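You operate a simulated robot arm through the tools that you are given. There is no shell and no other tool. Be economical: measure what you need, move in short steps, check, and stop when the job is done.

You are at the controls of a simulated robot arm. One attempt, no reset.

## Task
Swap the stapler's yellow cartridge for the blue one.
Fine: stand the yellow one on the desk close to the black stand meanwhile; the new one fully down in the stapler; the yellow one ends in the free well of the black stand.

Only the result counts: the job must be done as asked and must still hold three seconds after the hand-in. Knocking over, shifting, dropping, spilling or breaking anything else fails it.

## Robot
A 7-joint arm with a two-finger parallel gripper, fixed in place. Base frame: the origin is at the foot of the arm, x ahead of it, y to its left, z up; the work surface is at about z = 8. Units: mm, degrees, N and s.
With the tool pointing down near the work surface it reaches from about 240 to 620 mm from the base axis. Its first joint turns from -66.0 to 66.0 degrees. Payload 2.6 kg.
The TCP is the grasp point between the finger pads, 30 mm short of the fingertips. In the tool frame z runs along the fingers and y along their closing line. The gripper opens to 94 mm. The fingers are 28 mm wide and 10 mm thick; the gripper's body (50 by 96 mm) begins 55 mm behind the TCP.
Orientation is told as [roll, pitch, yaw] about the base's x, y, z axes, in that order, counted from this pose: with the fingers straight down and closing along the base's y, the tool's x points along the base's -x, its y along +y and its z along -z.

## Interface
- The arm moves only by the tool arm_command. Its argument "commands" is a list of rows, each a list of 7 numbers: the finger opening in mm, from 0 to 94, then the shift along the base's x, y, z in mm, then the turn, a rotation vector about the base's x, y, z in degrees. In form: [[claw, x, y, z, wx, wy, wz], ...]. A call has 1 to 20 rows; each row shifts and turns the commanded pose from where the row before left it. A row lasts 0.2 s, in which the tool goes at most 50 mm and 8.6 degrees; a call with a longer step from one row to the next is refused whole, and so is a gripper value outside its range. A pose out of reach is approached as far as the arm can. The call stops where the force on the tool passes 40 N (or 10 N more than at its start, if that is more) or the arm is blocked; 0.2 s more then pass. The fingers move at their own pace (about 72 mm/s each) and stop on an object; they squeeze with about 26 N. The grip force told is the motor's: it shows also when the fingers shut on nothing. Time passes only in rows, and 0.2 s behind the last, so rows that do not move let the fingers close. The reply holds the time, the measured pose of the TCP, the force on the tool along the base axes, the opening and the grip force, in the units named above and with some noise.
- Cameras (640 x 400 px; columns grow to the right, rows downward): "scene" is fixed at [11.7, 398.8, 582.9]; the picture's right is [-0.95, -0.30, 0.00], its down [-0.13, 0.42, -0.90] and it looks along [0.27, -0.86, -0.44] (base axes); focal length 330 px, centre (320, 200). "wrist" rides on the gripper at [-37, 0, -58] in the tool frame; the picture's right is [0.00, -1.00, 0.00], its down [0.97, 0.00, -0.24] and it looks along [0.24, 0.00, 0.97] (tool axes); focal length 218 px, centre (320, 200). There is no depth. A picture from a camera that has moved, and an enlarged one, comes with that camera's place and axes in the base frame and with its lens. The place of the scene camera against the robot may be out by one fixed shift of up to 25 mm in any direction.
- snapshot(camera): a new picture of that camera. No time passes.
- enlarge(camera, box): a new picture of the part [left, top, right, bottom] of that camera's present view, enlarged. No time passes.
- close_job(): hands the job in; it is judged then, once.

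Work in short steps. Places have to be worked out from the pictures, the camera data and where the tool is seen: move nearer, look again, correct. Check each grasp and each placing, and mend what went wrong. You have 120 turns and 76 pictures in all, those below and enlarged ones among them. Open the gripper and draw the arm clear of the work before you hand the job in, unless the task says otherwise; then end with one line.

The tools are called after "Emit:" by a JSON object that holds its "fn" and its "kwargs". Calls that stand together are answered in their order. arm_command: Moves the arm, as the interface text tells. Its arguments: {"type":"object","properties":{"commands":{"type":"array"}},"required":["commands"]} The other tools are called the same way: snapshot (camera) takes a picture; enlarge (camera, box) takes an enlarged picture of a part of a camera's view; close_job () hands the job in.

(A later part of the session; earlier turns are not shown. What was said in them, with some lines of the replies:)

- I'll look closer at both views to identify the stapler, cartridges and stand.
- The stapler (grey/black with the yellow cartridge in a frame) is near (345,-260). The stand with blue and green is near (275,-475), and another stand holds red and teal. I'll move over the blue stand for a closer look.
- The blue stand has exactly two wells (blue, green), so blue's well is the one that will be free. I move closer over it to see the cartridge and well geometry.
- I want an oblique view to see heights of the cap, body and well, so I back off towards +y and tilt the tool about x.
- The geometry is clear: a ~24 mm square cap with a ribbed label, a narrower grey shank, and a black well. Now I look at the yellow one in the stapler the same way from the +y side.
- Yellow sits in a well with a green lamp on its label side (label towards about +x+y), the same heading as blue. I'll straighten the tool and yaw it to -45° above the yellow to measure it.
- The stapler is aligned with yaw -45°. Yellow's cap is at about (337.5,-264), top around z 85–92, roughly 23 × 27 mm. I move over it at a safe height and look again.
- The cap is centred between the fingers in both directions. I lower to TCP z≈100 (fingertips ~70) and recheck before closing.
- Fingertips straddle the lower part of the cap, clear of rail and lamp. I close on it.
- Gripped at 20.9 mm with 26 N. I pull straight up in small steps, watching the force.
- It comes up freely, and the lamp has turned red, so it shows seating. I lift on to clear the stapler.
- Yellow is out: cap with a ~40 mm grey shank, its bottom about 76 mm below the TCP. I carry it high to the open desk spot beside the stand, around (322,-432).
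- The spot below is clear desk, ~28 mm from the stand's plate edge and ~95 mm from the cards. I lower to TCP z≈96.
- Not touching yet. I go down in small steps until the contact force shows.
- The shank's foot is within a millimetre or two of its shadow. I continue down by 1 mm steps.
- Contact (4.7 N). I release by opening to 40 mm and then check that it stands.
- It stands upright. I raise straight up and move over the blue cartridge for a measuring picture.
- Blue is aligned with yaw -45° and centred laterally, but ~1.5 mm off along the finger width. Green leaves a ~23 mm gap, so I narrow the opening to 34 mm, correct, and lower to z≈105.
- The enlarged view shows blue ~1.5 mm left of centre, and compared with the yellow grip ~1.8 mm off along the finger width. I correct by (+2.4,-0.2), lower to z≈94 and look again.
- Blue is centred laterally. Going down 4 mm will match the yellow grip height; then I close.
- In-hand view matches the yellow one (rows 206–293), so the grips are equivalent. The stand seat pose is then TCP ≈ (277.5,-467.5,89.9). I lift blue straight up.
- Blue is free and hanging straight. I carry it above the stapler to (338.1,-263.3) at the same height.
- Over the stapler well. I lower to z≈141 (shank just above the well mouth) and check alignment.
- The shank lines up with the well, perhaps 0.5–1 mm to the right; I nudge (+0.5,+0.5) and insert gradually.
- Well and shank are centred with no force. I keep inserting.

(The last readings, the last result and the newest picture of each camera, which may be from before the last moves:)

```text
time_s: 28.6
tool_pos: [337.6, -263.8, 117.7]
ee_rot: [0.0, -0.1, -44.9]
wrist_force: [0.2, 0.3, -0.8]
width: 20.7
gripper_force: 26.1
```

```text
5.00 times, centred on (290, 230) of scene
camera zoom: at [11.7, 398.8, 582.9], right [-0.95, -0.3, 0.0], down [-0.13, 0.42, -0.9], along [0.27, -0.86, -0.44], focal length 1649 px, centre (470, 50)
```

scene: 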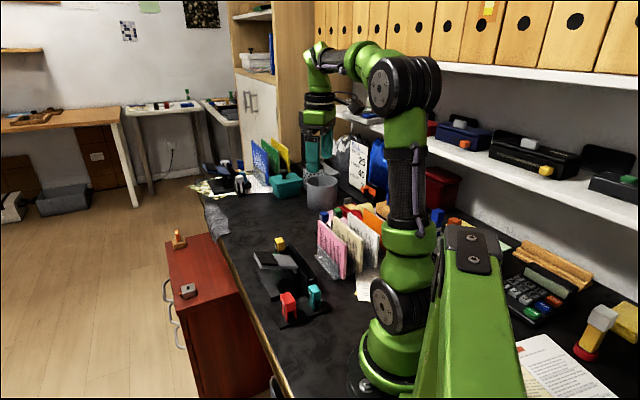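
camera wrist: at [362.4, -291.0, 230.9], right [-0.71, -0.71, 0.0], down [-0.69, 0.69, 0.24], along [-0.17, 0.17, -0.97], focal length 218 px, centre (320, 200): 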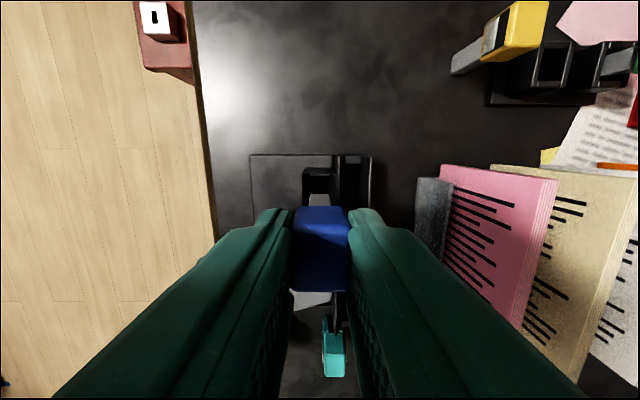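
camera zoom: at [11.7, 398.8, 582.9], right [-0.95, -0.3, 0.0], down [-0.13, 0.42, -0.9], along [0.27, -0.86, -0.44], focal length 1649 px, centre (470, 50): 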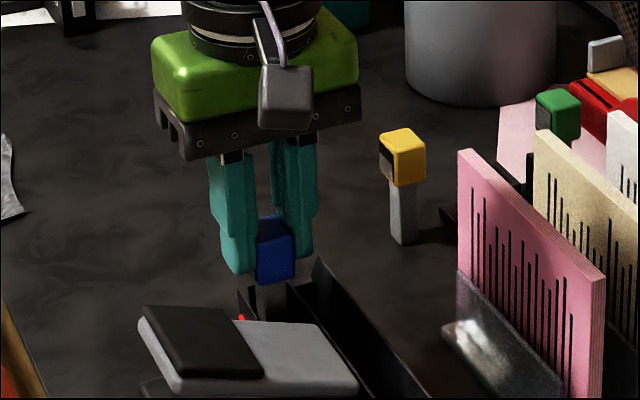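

Emit:
{"fn": "arm_command", "kwargs": {"commands": [[10, 0, 0, -3, 0, 0, 0], [10, 0, 0, -3, 0, 0, 0], [10, 0, 0, -3, 0, 0, 0], [10, 0, 0, -3, 0, 0, 0], [10, 0, 0, -2, 0, 0, 0]]}}

Emit:
{"fn": "enlarge", "kwargs": {"camera": "scene", "box": [260, 210, 310, 260]}}

```text
time_s: 29.8
tool_pos: [338.2, -263.9, 102.3]
ee_rot: [0.0, 0.0, -45.0]
wrist_force: [0.7, 0.2, 1.3]
width: 21.0
gripper_force: 26.0
```

```text
8.00 times, centred on (285, 235) of scene
camera zoom: at [11.7, 398.8, 582.9], right [-0.95, -0.3, 0.0], down [-0.13, 0.42, -0.9], along [0.27, -0.86, -0.44], focal length 2639 px, centre (600, -80)
```

zoom: 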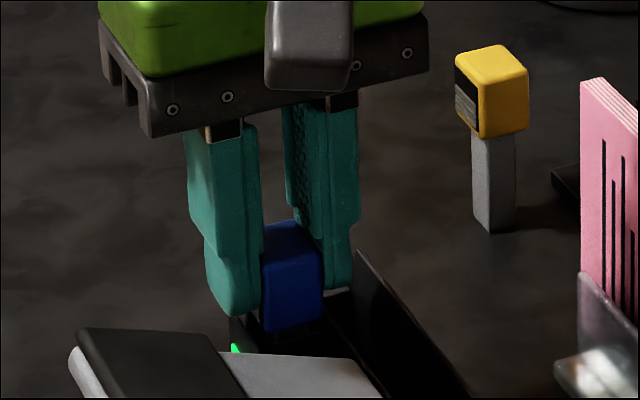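

Lamp is green. I push down in 0.5–1 mm steps until contact force builds to be sure it's fully seated.

Emit:
{"fn": "arm_command", "kwargs": {"commands": [[10, 0, 0, -1, 0, 0, 0], [10, 0, 0, -1, 0, 0, 0]]}}

```text
time_s: 30.4
tool_pos: [337.4, -264.1, 101.9]
ee_rot: [0.1, -0.2, -45.0]
wrist_force: [-3.7, 2.6, 18.1]
width: 20.7
gripper_force: 26.2
```

18 N contact: fully seated. I release, opening to 44 mm.

Emit:
{"fn": "arm_command", "kwargs": {"commands": [[10, 0, 0, 0.5, 0, 0, 0], [26, 0, 0, 0, 0, 0, 0], [36, 0, 0, 0, 0, 0, 0], [44, 0, 0, 0, 0, 0, 0], [44, 0, 0, 10, 0, 0, 0], [44, 0, 0, 30, 0, 0, 0], [44, 0, 0, 40, 0, 0, 0]]}}

Emit:
{"fn": "snapshot", "kwargs": {"camera": "wrist"}}

Emit:
{"fn": "enlarge", "kwargs": {"camera": "scene", "box": [260, 210, 310, 260]}}

```text
time_s: 32.0
tool_pos: [339.6, -264.5, 179.5]
ee_rot: [0.0, 0.0, -45.0]
wrist_force: [0.1, 0.3, -0.1]
width: 44.1
gripper_force: 0.0
```

```text
29 pictures are left
camera wrist: at [364.4, -291.4, 237.0], right [-0.71, -0.71, 0.0], down [-0.69, 0.69, 0.24], along [-0.17, 0.17, -0.97], focal length 218 px, centre (320, 200)
```

wrist: 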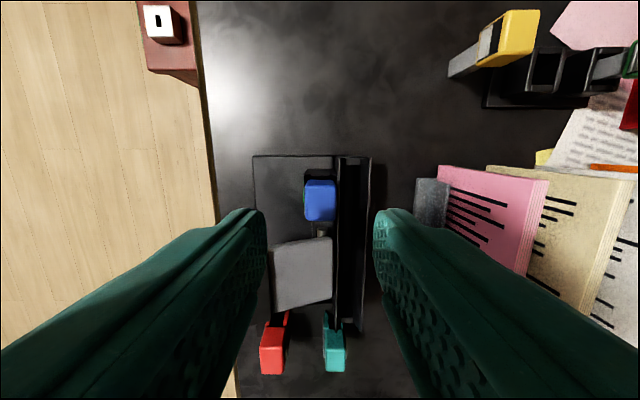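

```text
8.00 times, centred on (285, 235) of scene
camera zoom: at [11.7, 398.8, 582.9], right [-0.95, -0.3, 0.0], down [-0.13, 0.42, -0.9], along [0.27, -0.86, -0.44], focal length 2639 px, centre (600, -80)
```

zoom: 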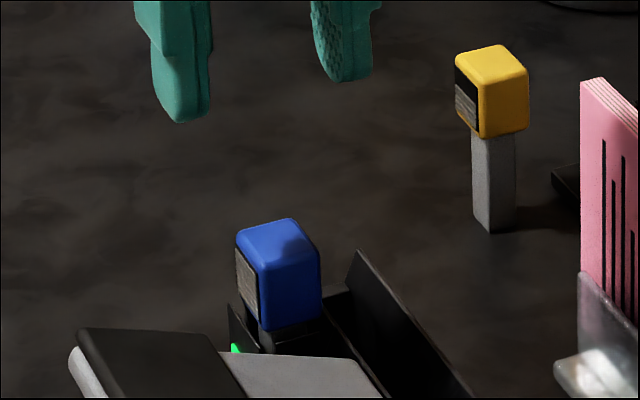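

Blue is seated with the lamp green. Now I return over the yellow cartridge at (323.1,-433.3).

Emit:
{"fn": "arm_command", "kwargs": {"commands": [[40, 0, -35, 0, 0, 0, 0], [40, 0, -35, 0, 0, 0, 0], [40, -5, -35, 0, 0, 0, 0], [40, -5, -35, 0, 0, 0, 0], [40, -5.5, -30.5, -10, 0, 0, 0], [40, 0, 0, -40, 0, 0, 0], [40, 0, 0, 0, 0, 0, 0]]}}

Emit:
{"fn": "snapshot", "kwargs": {"camera": "wrist"}}

```text
time_s: 33.6
tool_pos: [323.5, -434.0, 128.5]
ee_rot: [0.0, 0.0, -44.9]
wrist_force: [-0.7, -0.4, 1.2]
width: 40.0
gripper_force: 0.0
```

```text
27 pictures are left
camera wrist: at [348.7, -461.3, 186.1], right [-0.71, -0.71, 0.0], down [-0.69, 0.69, 0.24], along [-0.17, 0.17, -0.97], focal length 218 px, centre (320, 200)
```

wrist: 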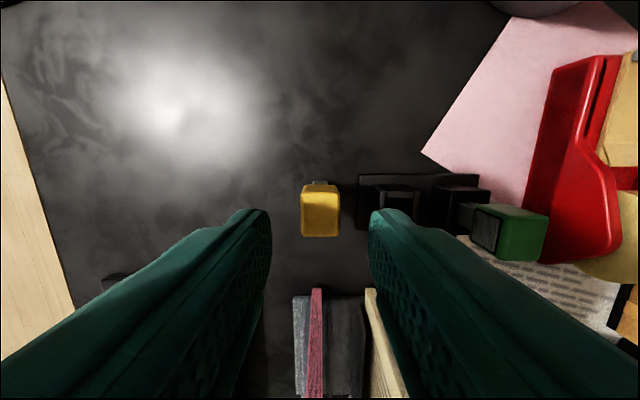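

Yellow is centred between the fingers. I lower to the release height and close.

Emit:
{"fn": "arm_command", "kwargs": {"commands": [[40, 0, 0, -20, 0, 0, 0], [40, 0, 0, -18, 0, 0, 0], [40, 0, 0, -11.5, 0, 0, 0], [40, 0, 0, 0, 0, 0, 0]]}}

Emit:
{"fn": "snapshot", "kwargs": {"camera": "wrist"}}

```text
time_s: 34.6
tool_pos: [322.5, -433.0, 81.2]
ee_rot: [0.0, -0.1, -45.1]
wrist_force: [-0.8, 0.4, 0.0]
width: 40.0
gripper_force: 0.0
```

```text
26 pictures are left
camera wrist: at [347.5, -461.8, 138.4], right [-0.71, -0.71, 0.0], down [-0.69, 0.69, 0.24], along [-0.17, 0.17, -0.97], focal length 218 px, centre (320, 200)
```

wrist: 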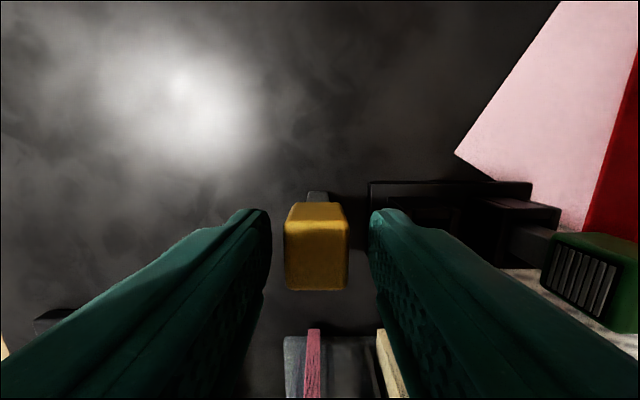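

It is ~1.2 mm left of centre; I nudge (+0.8,+0.8) and close.

Emit:
{"fn": "arm_command", "kwargs": {"commands": [[40, 0.8, 0.8, 0, 0, 0, 0], [30, 0, 0, 0, 0, 0, 0], [26, 0, 0, 0, 0, 0, 0], [10, 0, 0, 0, 0, 0, 0], [10, 0, 0, 0, 0, 0, 0], [10, 0, 0, 0, 0, 0, 0]]}}

Emit:
{"fn": "snapshot", "kwargs": {"camera": "wrist"}}

```text
time_s: 36.0
tool_pos: [323.4, -433.0, 81.4]
ee_rot: [0.0, -0.1, -45.0]
wrist_force: [-1.0, -0.7, -0.4]
width: 20.9
gripper_force: 26.1
```

```text
25 pictures are left
camera wrist: at [348.3, -460.9, 138.8], right [-0.71, -0.71, 0.0], down [-0.69, 0.69, 0.24], along [-0.17, 0.17, -0.97], focal length 218 px, centre (320, 200)
```

wrist: 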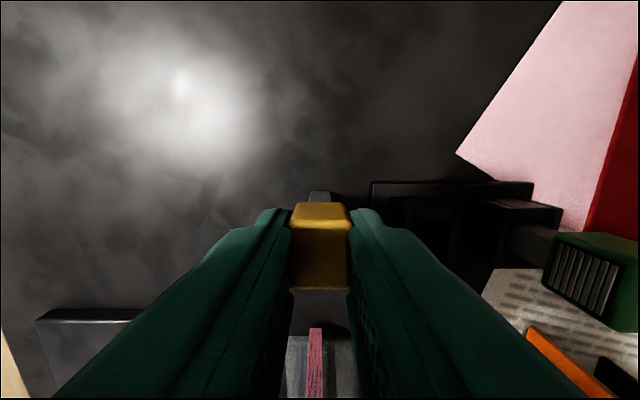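

Gripped. It sits ~0.9 mm nearer the camera side than blue did, so the seat target becomes (276.9,-466.9). I lift high and move over the free well.

Emit:
{"fn": "arm_command", "kwargs": {"commands": [[10, 0, 0, 5, 0, 0, 0], [10, 0, 0, 15, 0, 0, 0], [10, 0, 0, 35, 0, 0, 0], [10, 0, 0, 35, 0, 0, 0], [10, -23.5, -17.2, 0, 0, 0, 0], [10, -23.5, -17.2, 0, 0, 0, 0], [10, 0, 0, -20, 0, 0, 0], [10, 0, 0, -20, 0, 0, 0], [10, 0, 0, -5, 0, 0, 0], [10, 0, 0, 0, 0, 0, 0]]}}

Emit:
{"fn": "enlarge", "kwargs": {"camera": "wrist", "box": [240, 130, 400, 250]}}

Emit:
{"fn": "enlarge", "kwargs": {"camera": "scene", "box": [290, 170, 370, 240]}}

```text
time_s: 38.2
tool_pos: [277.6, -467.6, 126.5]
ee_rot: [0.0, -0.1, -45.0]
wrist_force: [0.3, 0.0, -0.9]
width: 20.9
gripper_force: 25.7
```

```text
3.33 times, centred on (320, 190) of wrist
camera zoom: at [302.4, -494.4, 184.5], right [-0.71, -0.71, 0.0], down [-0.69, 0.69, 0.24], along [-0.17, 0.17, -0.97], focal length 728 px, centre (320, 233)
```

zoom: 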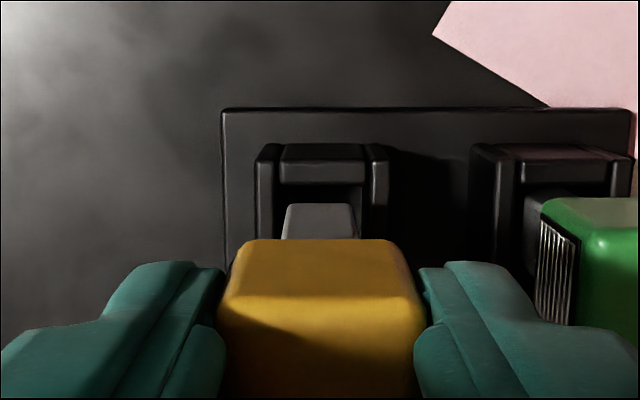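

```text
5.71 times, centred on (330, 205) of scene
camera zoom: at [11.7, 398.8, 582.9], right [-0.95, -0.3, 0.0], down [-0.13, 0.42, -0.9], along [0.27, -0.86, -0.44], focal length 1885 px, centre (263, 171)
```

zoom: 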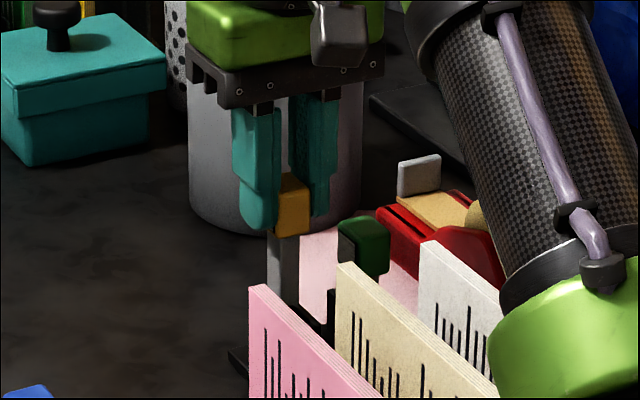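

Shank and well line up within ~0.5 mm. I descend in small steps.

Emit:
{"fn": "arm_command", "kwargs": {"commands": [[10, 0, 0, -4, 0, 0, 0], [10, 0, 0, -4, 0, 0, 0], [10, 0, 0, -3, 0, 0, 0], [10, 0, 0, -3, 0, 0, 0]]}}

Emit:
{"fn": "enlarge", "kwargs": {"camera": "wrist", "box": [240, 130, 400, 250]}}

```text
time_s: 39.2
tool_pos: [276.5, -467.1, 113.4]
ee_rot: [-0.1, 0.1, -45.0]
wrist_force: [-0.8, -0.8, -0.3]
width: 21.0
gripper_force: 26.2
```

```text
3.33 times, centred on (320, 190) of wrist
camera zoom: at [302.0, -494.9, 170.4], right [-0.71, -0.71, 0.0], down [-0.69, 0.69, 0.24], along [-0.17, 0.17, -0.97], focal length 728 px, centre (320, 233)
```

zoom: 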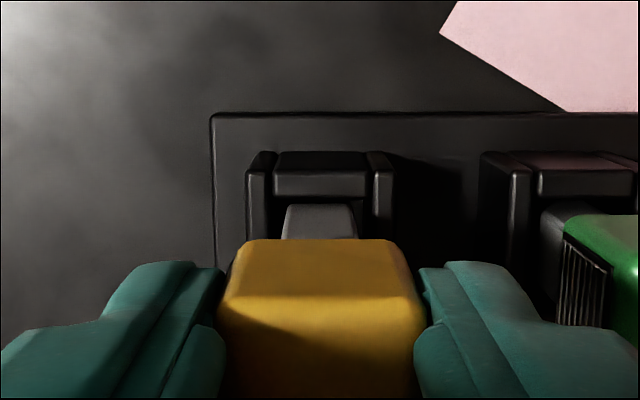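

Still aligned and force-free. I continue towards the seat at z≈90.

Emit:
{"fn": "arm_command", "kwargs": {"commands": [[10, 0, 0, -3, 0, 0, 0], [10, 0, 0, -3, 0, 0, 0], [10, 0, 0, -3, 0, 0, 0], [10, 0, 0, -3, 0, 0, 0], [10, 0, 0, -3, 0, 0, 0], [10, 0, 0, -3, 0, 0, 0], [10, 0, 0, -2, 0, 0, 0]]}}

```text
time_s: 40.8
tool_pos: [277.8, -466.4, 92.6]
ee_rot: [0.0, -0.1, -45.0]
wrist_force: [0.3, 0.2, -0.6]
width: 20.9
gripper_force: 25.9
```

Emit:
{"fn": "arm_command", "kwargs": {"commands": [[10, 0, 0, -1, 0, 0, 0], [10, 0, 0, -1, 0, 0, 0], [10, 0, 0, -1, 0, 0, 0]]}}

```text
time_s: 41.6
tool_pos: [277.0, -467.0, 90.4]
ee_rot: [0.0, 0.0, -45.0]
wrist_force: [-0.5, 0.3, -0.7]
width: 20.8
gripper_force: 25.9
```

Emit:
{"fn": "arm_command", "kwargs": {"commands": [[10, 0, 0, -1, 0, 0, 0], [10, 0, 0, -0.7, 0, 0, 0]]}}

Emit:
{"fn": "enlarge", "kwargs": {"camera": "scene", "box": [290, 180, 370, 240]}}

```text
time_s: 42.2
tool_pos: [277.7, -467.9, 88.3]
ee_rot: [0.0, -0.1, -45.0]
wrist_force: [-1.7, 4.7, 15.0]
width: 20.6
gripper_force: 26.4
```

```text
6.67 times, centred on (330, 210) of scene
camera zoom: at [11.6, 398.8, 582.9], right [-0.95, -0.3, 0.0], down [-0.13, 0.42, -0.9], along [0.27, -0.86, -0.44], focal length 2199 px, centre (253, 133)
```

zoom: 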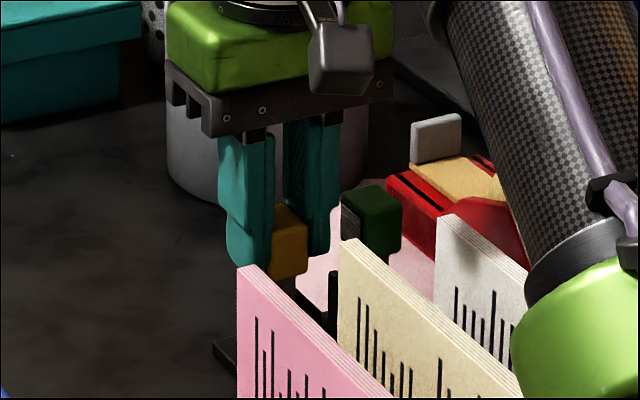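

15 N contact at the seat height: yellow is down in the well. I relax slightly, open to 34 mm (green is close), and rise straight up.

Emit:
{"fn": "arm_command", "kwargs": {"commands": [[10, 0, 0, 0.5, 0, 0, 0], [26, 0, 0, 0, 0, 0, 0], [34, 0, 0, 0, 0, 0, 0], [34, 0, 0, 0, 0, 0, 0], [34, 0, 0, 10, 0, 0, 0], [34, 0, 0, 30, 0, 0, 0], [34, 0, 0, 40, 0, 0, 0], [34, 0, 0, 20, 0, 0, 0]]}}

Emit:
{"fn": "snapshot", "kwargs": {"camera": "wrist"}}

Emit:
{"fn": "enlarge", "kwargs": {"camera": "scene", "box": [250, 180, 370, 270]}}

```text
time_s: 44.0
tool_pos: [274.5, -468.9, 189.2]
ee_rot: [0.0, 0.0, -45.0]
wrist_force: [0.7, -0.5, 0.0]
width: 34.1
gripper_force: 0.0
```

```text
20 pictures are left
camera wrist: at [300.7, -496.8, 245.9], right [-0.71, -0.71, 0.0], down [-0.69, 0.69, 0.24], along [-0.17, 0.17, -0.97], focal length 218 px, centre (320, 200)
```

wrist: 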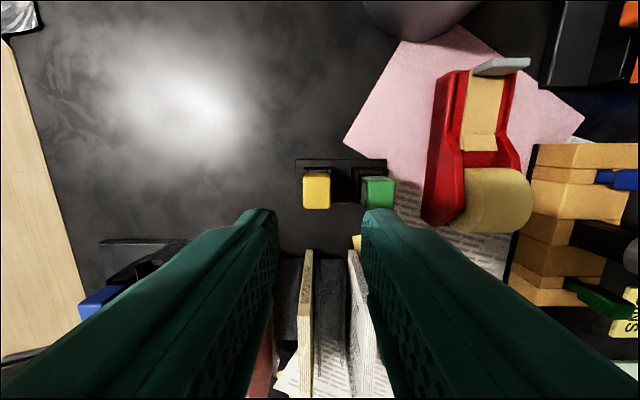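

```text
4.44 times, centred on (310, 225) of scene
camera zoom: at [11.7, 398.8, 582.9], right [-0.95, -0.3, 0.0], down [-0.13, 0.42, -0.9], along [0.27, -0.86, -0.44], focal length 1466 px, centre (364, 89)
```

zoom: 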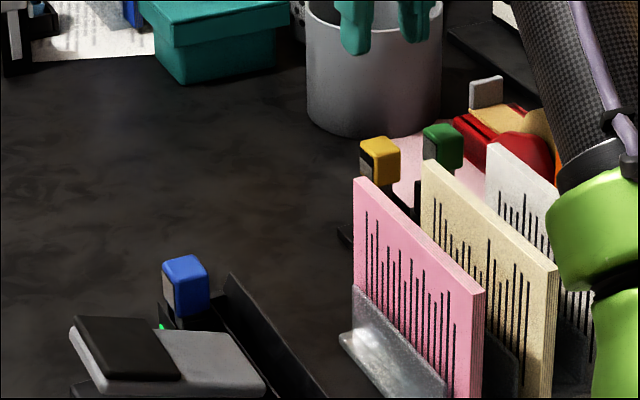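

Yellow stands upright in the well at green's level; blue is in the stapler with the lamp green. I draw the arm clear and take a final look.

Emit:
{"fn": "arm_command", "kwargs": {"commands": [[34, 0, 10, 35, 0, 0, 0], [34, 0, 20, 35, 0, 0, 0], [34, 0, 30, 30, 0, 0, 0], [34, 0, 30, 10, 0, 0, 0], [34, 0, 0, 0, 0, 0, 0]]}}

Emit:
{"fn": "snapshot", "kwargs": {"camera": "wrist"}}

```text
time_s: 45.2
tool_pos: [277.8, -376.0, 299.5]
ee_rot: [-0.1, 0.0, -45.0]
wrist_force: [0.3, -0.4, 0.3]
width: 33.9
gripper_force: 0.0
```

```text
18 pictures are left
camera wrist: at [303.1, -403.5, 357.2], right [-0.71, -0.71, 0.0], down [-0.69, 0.69, 0.24], along [-0.17, 0.17, -0.97], focal length 218 px, centre (320, 200)
```

wrist: 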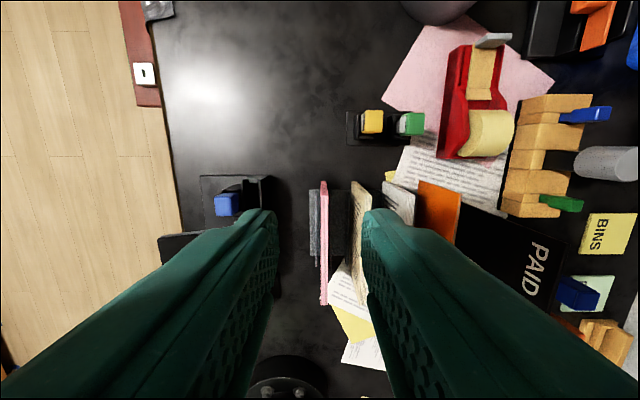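

Everything is in place and the arm is clear, so I hand the job in.

Emit:
{"fn": "close_job", "kwargs": {}}

```text
The job is handed in.
```

The blue cartridge is fully down in the stapler with its lamp green, and the yellow one stands in the free well of the black stand. The gripper is open and the arm is clear.
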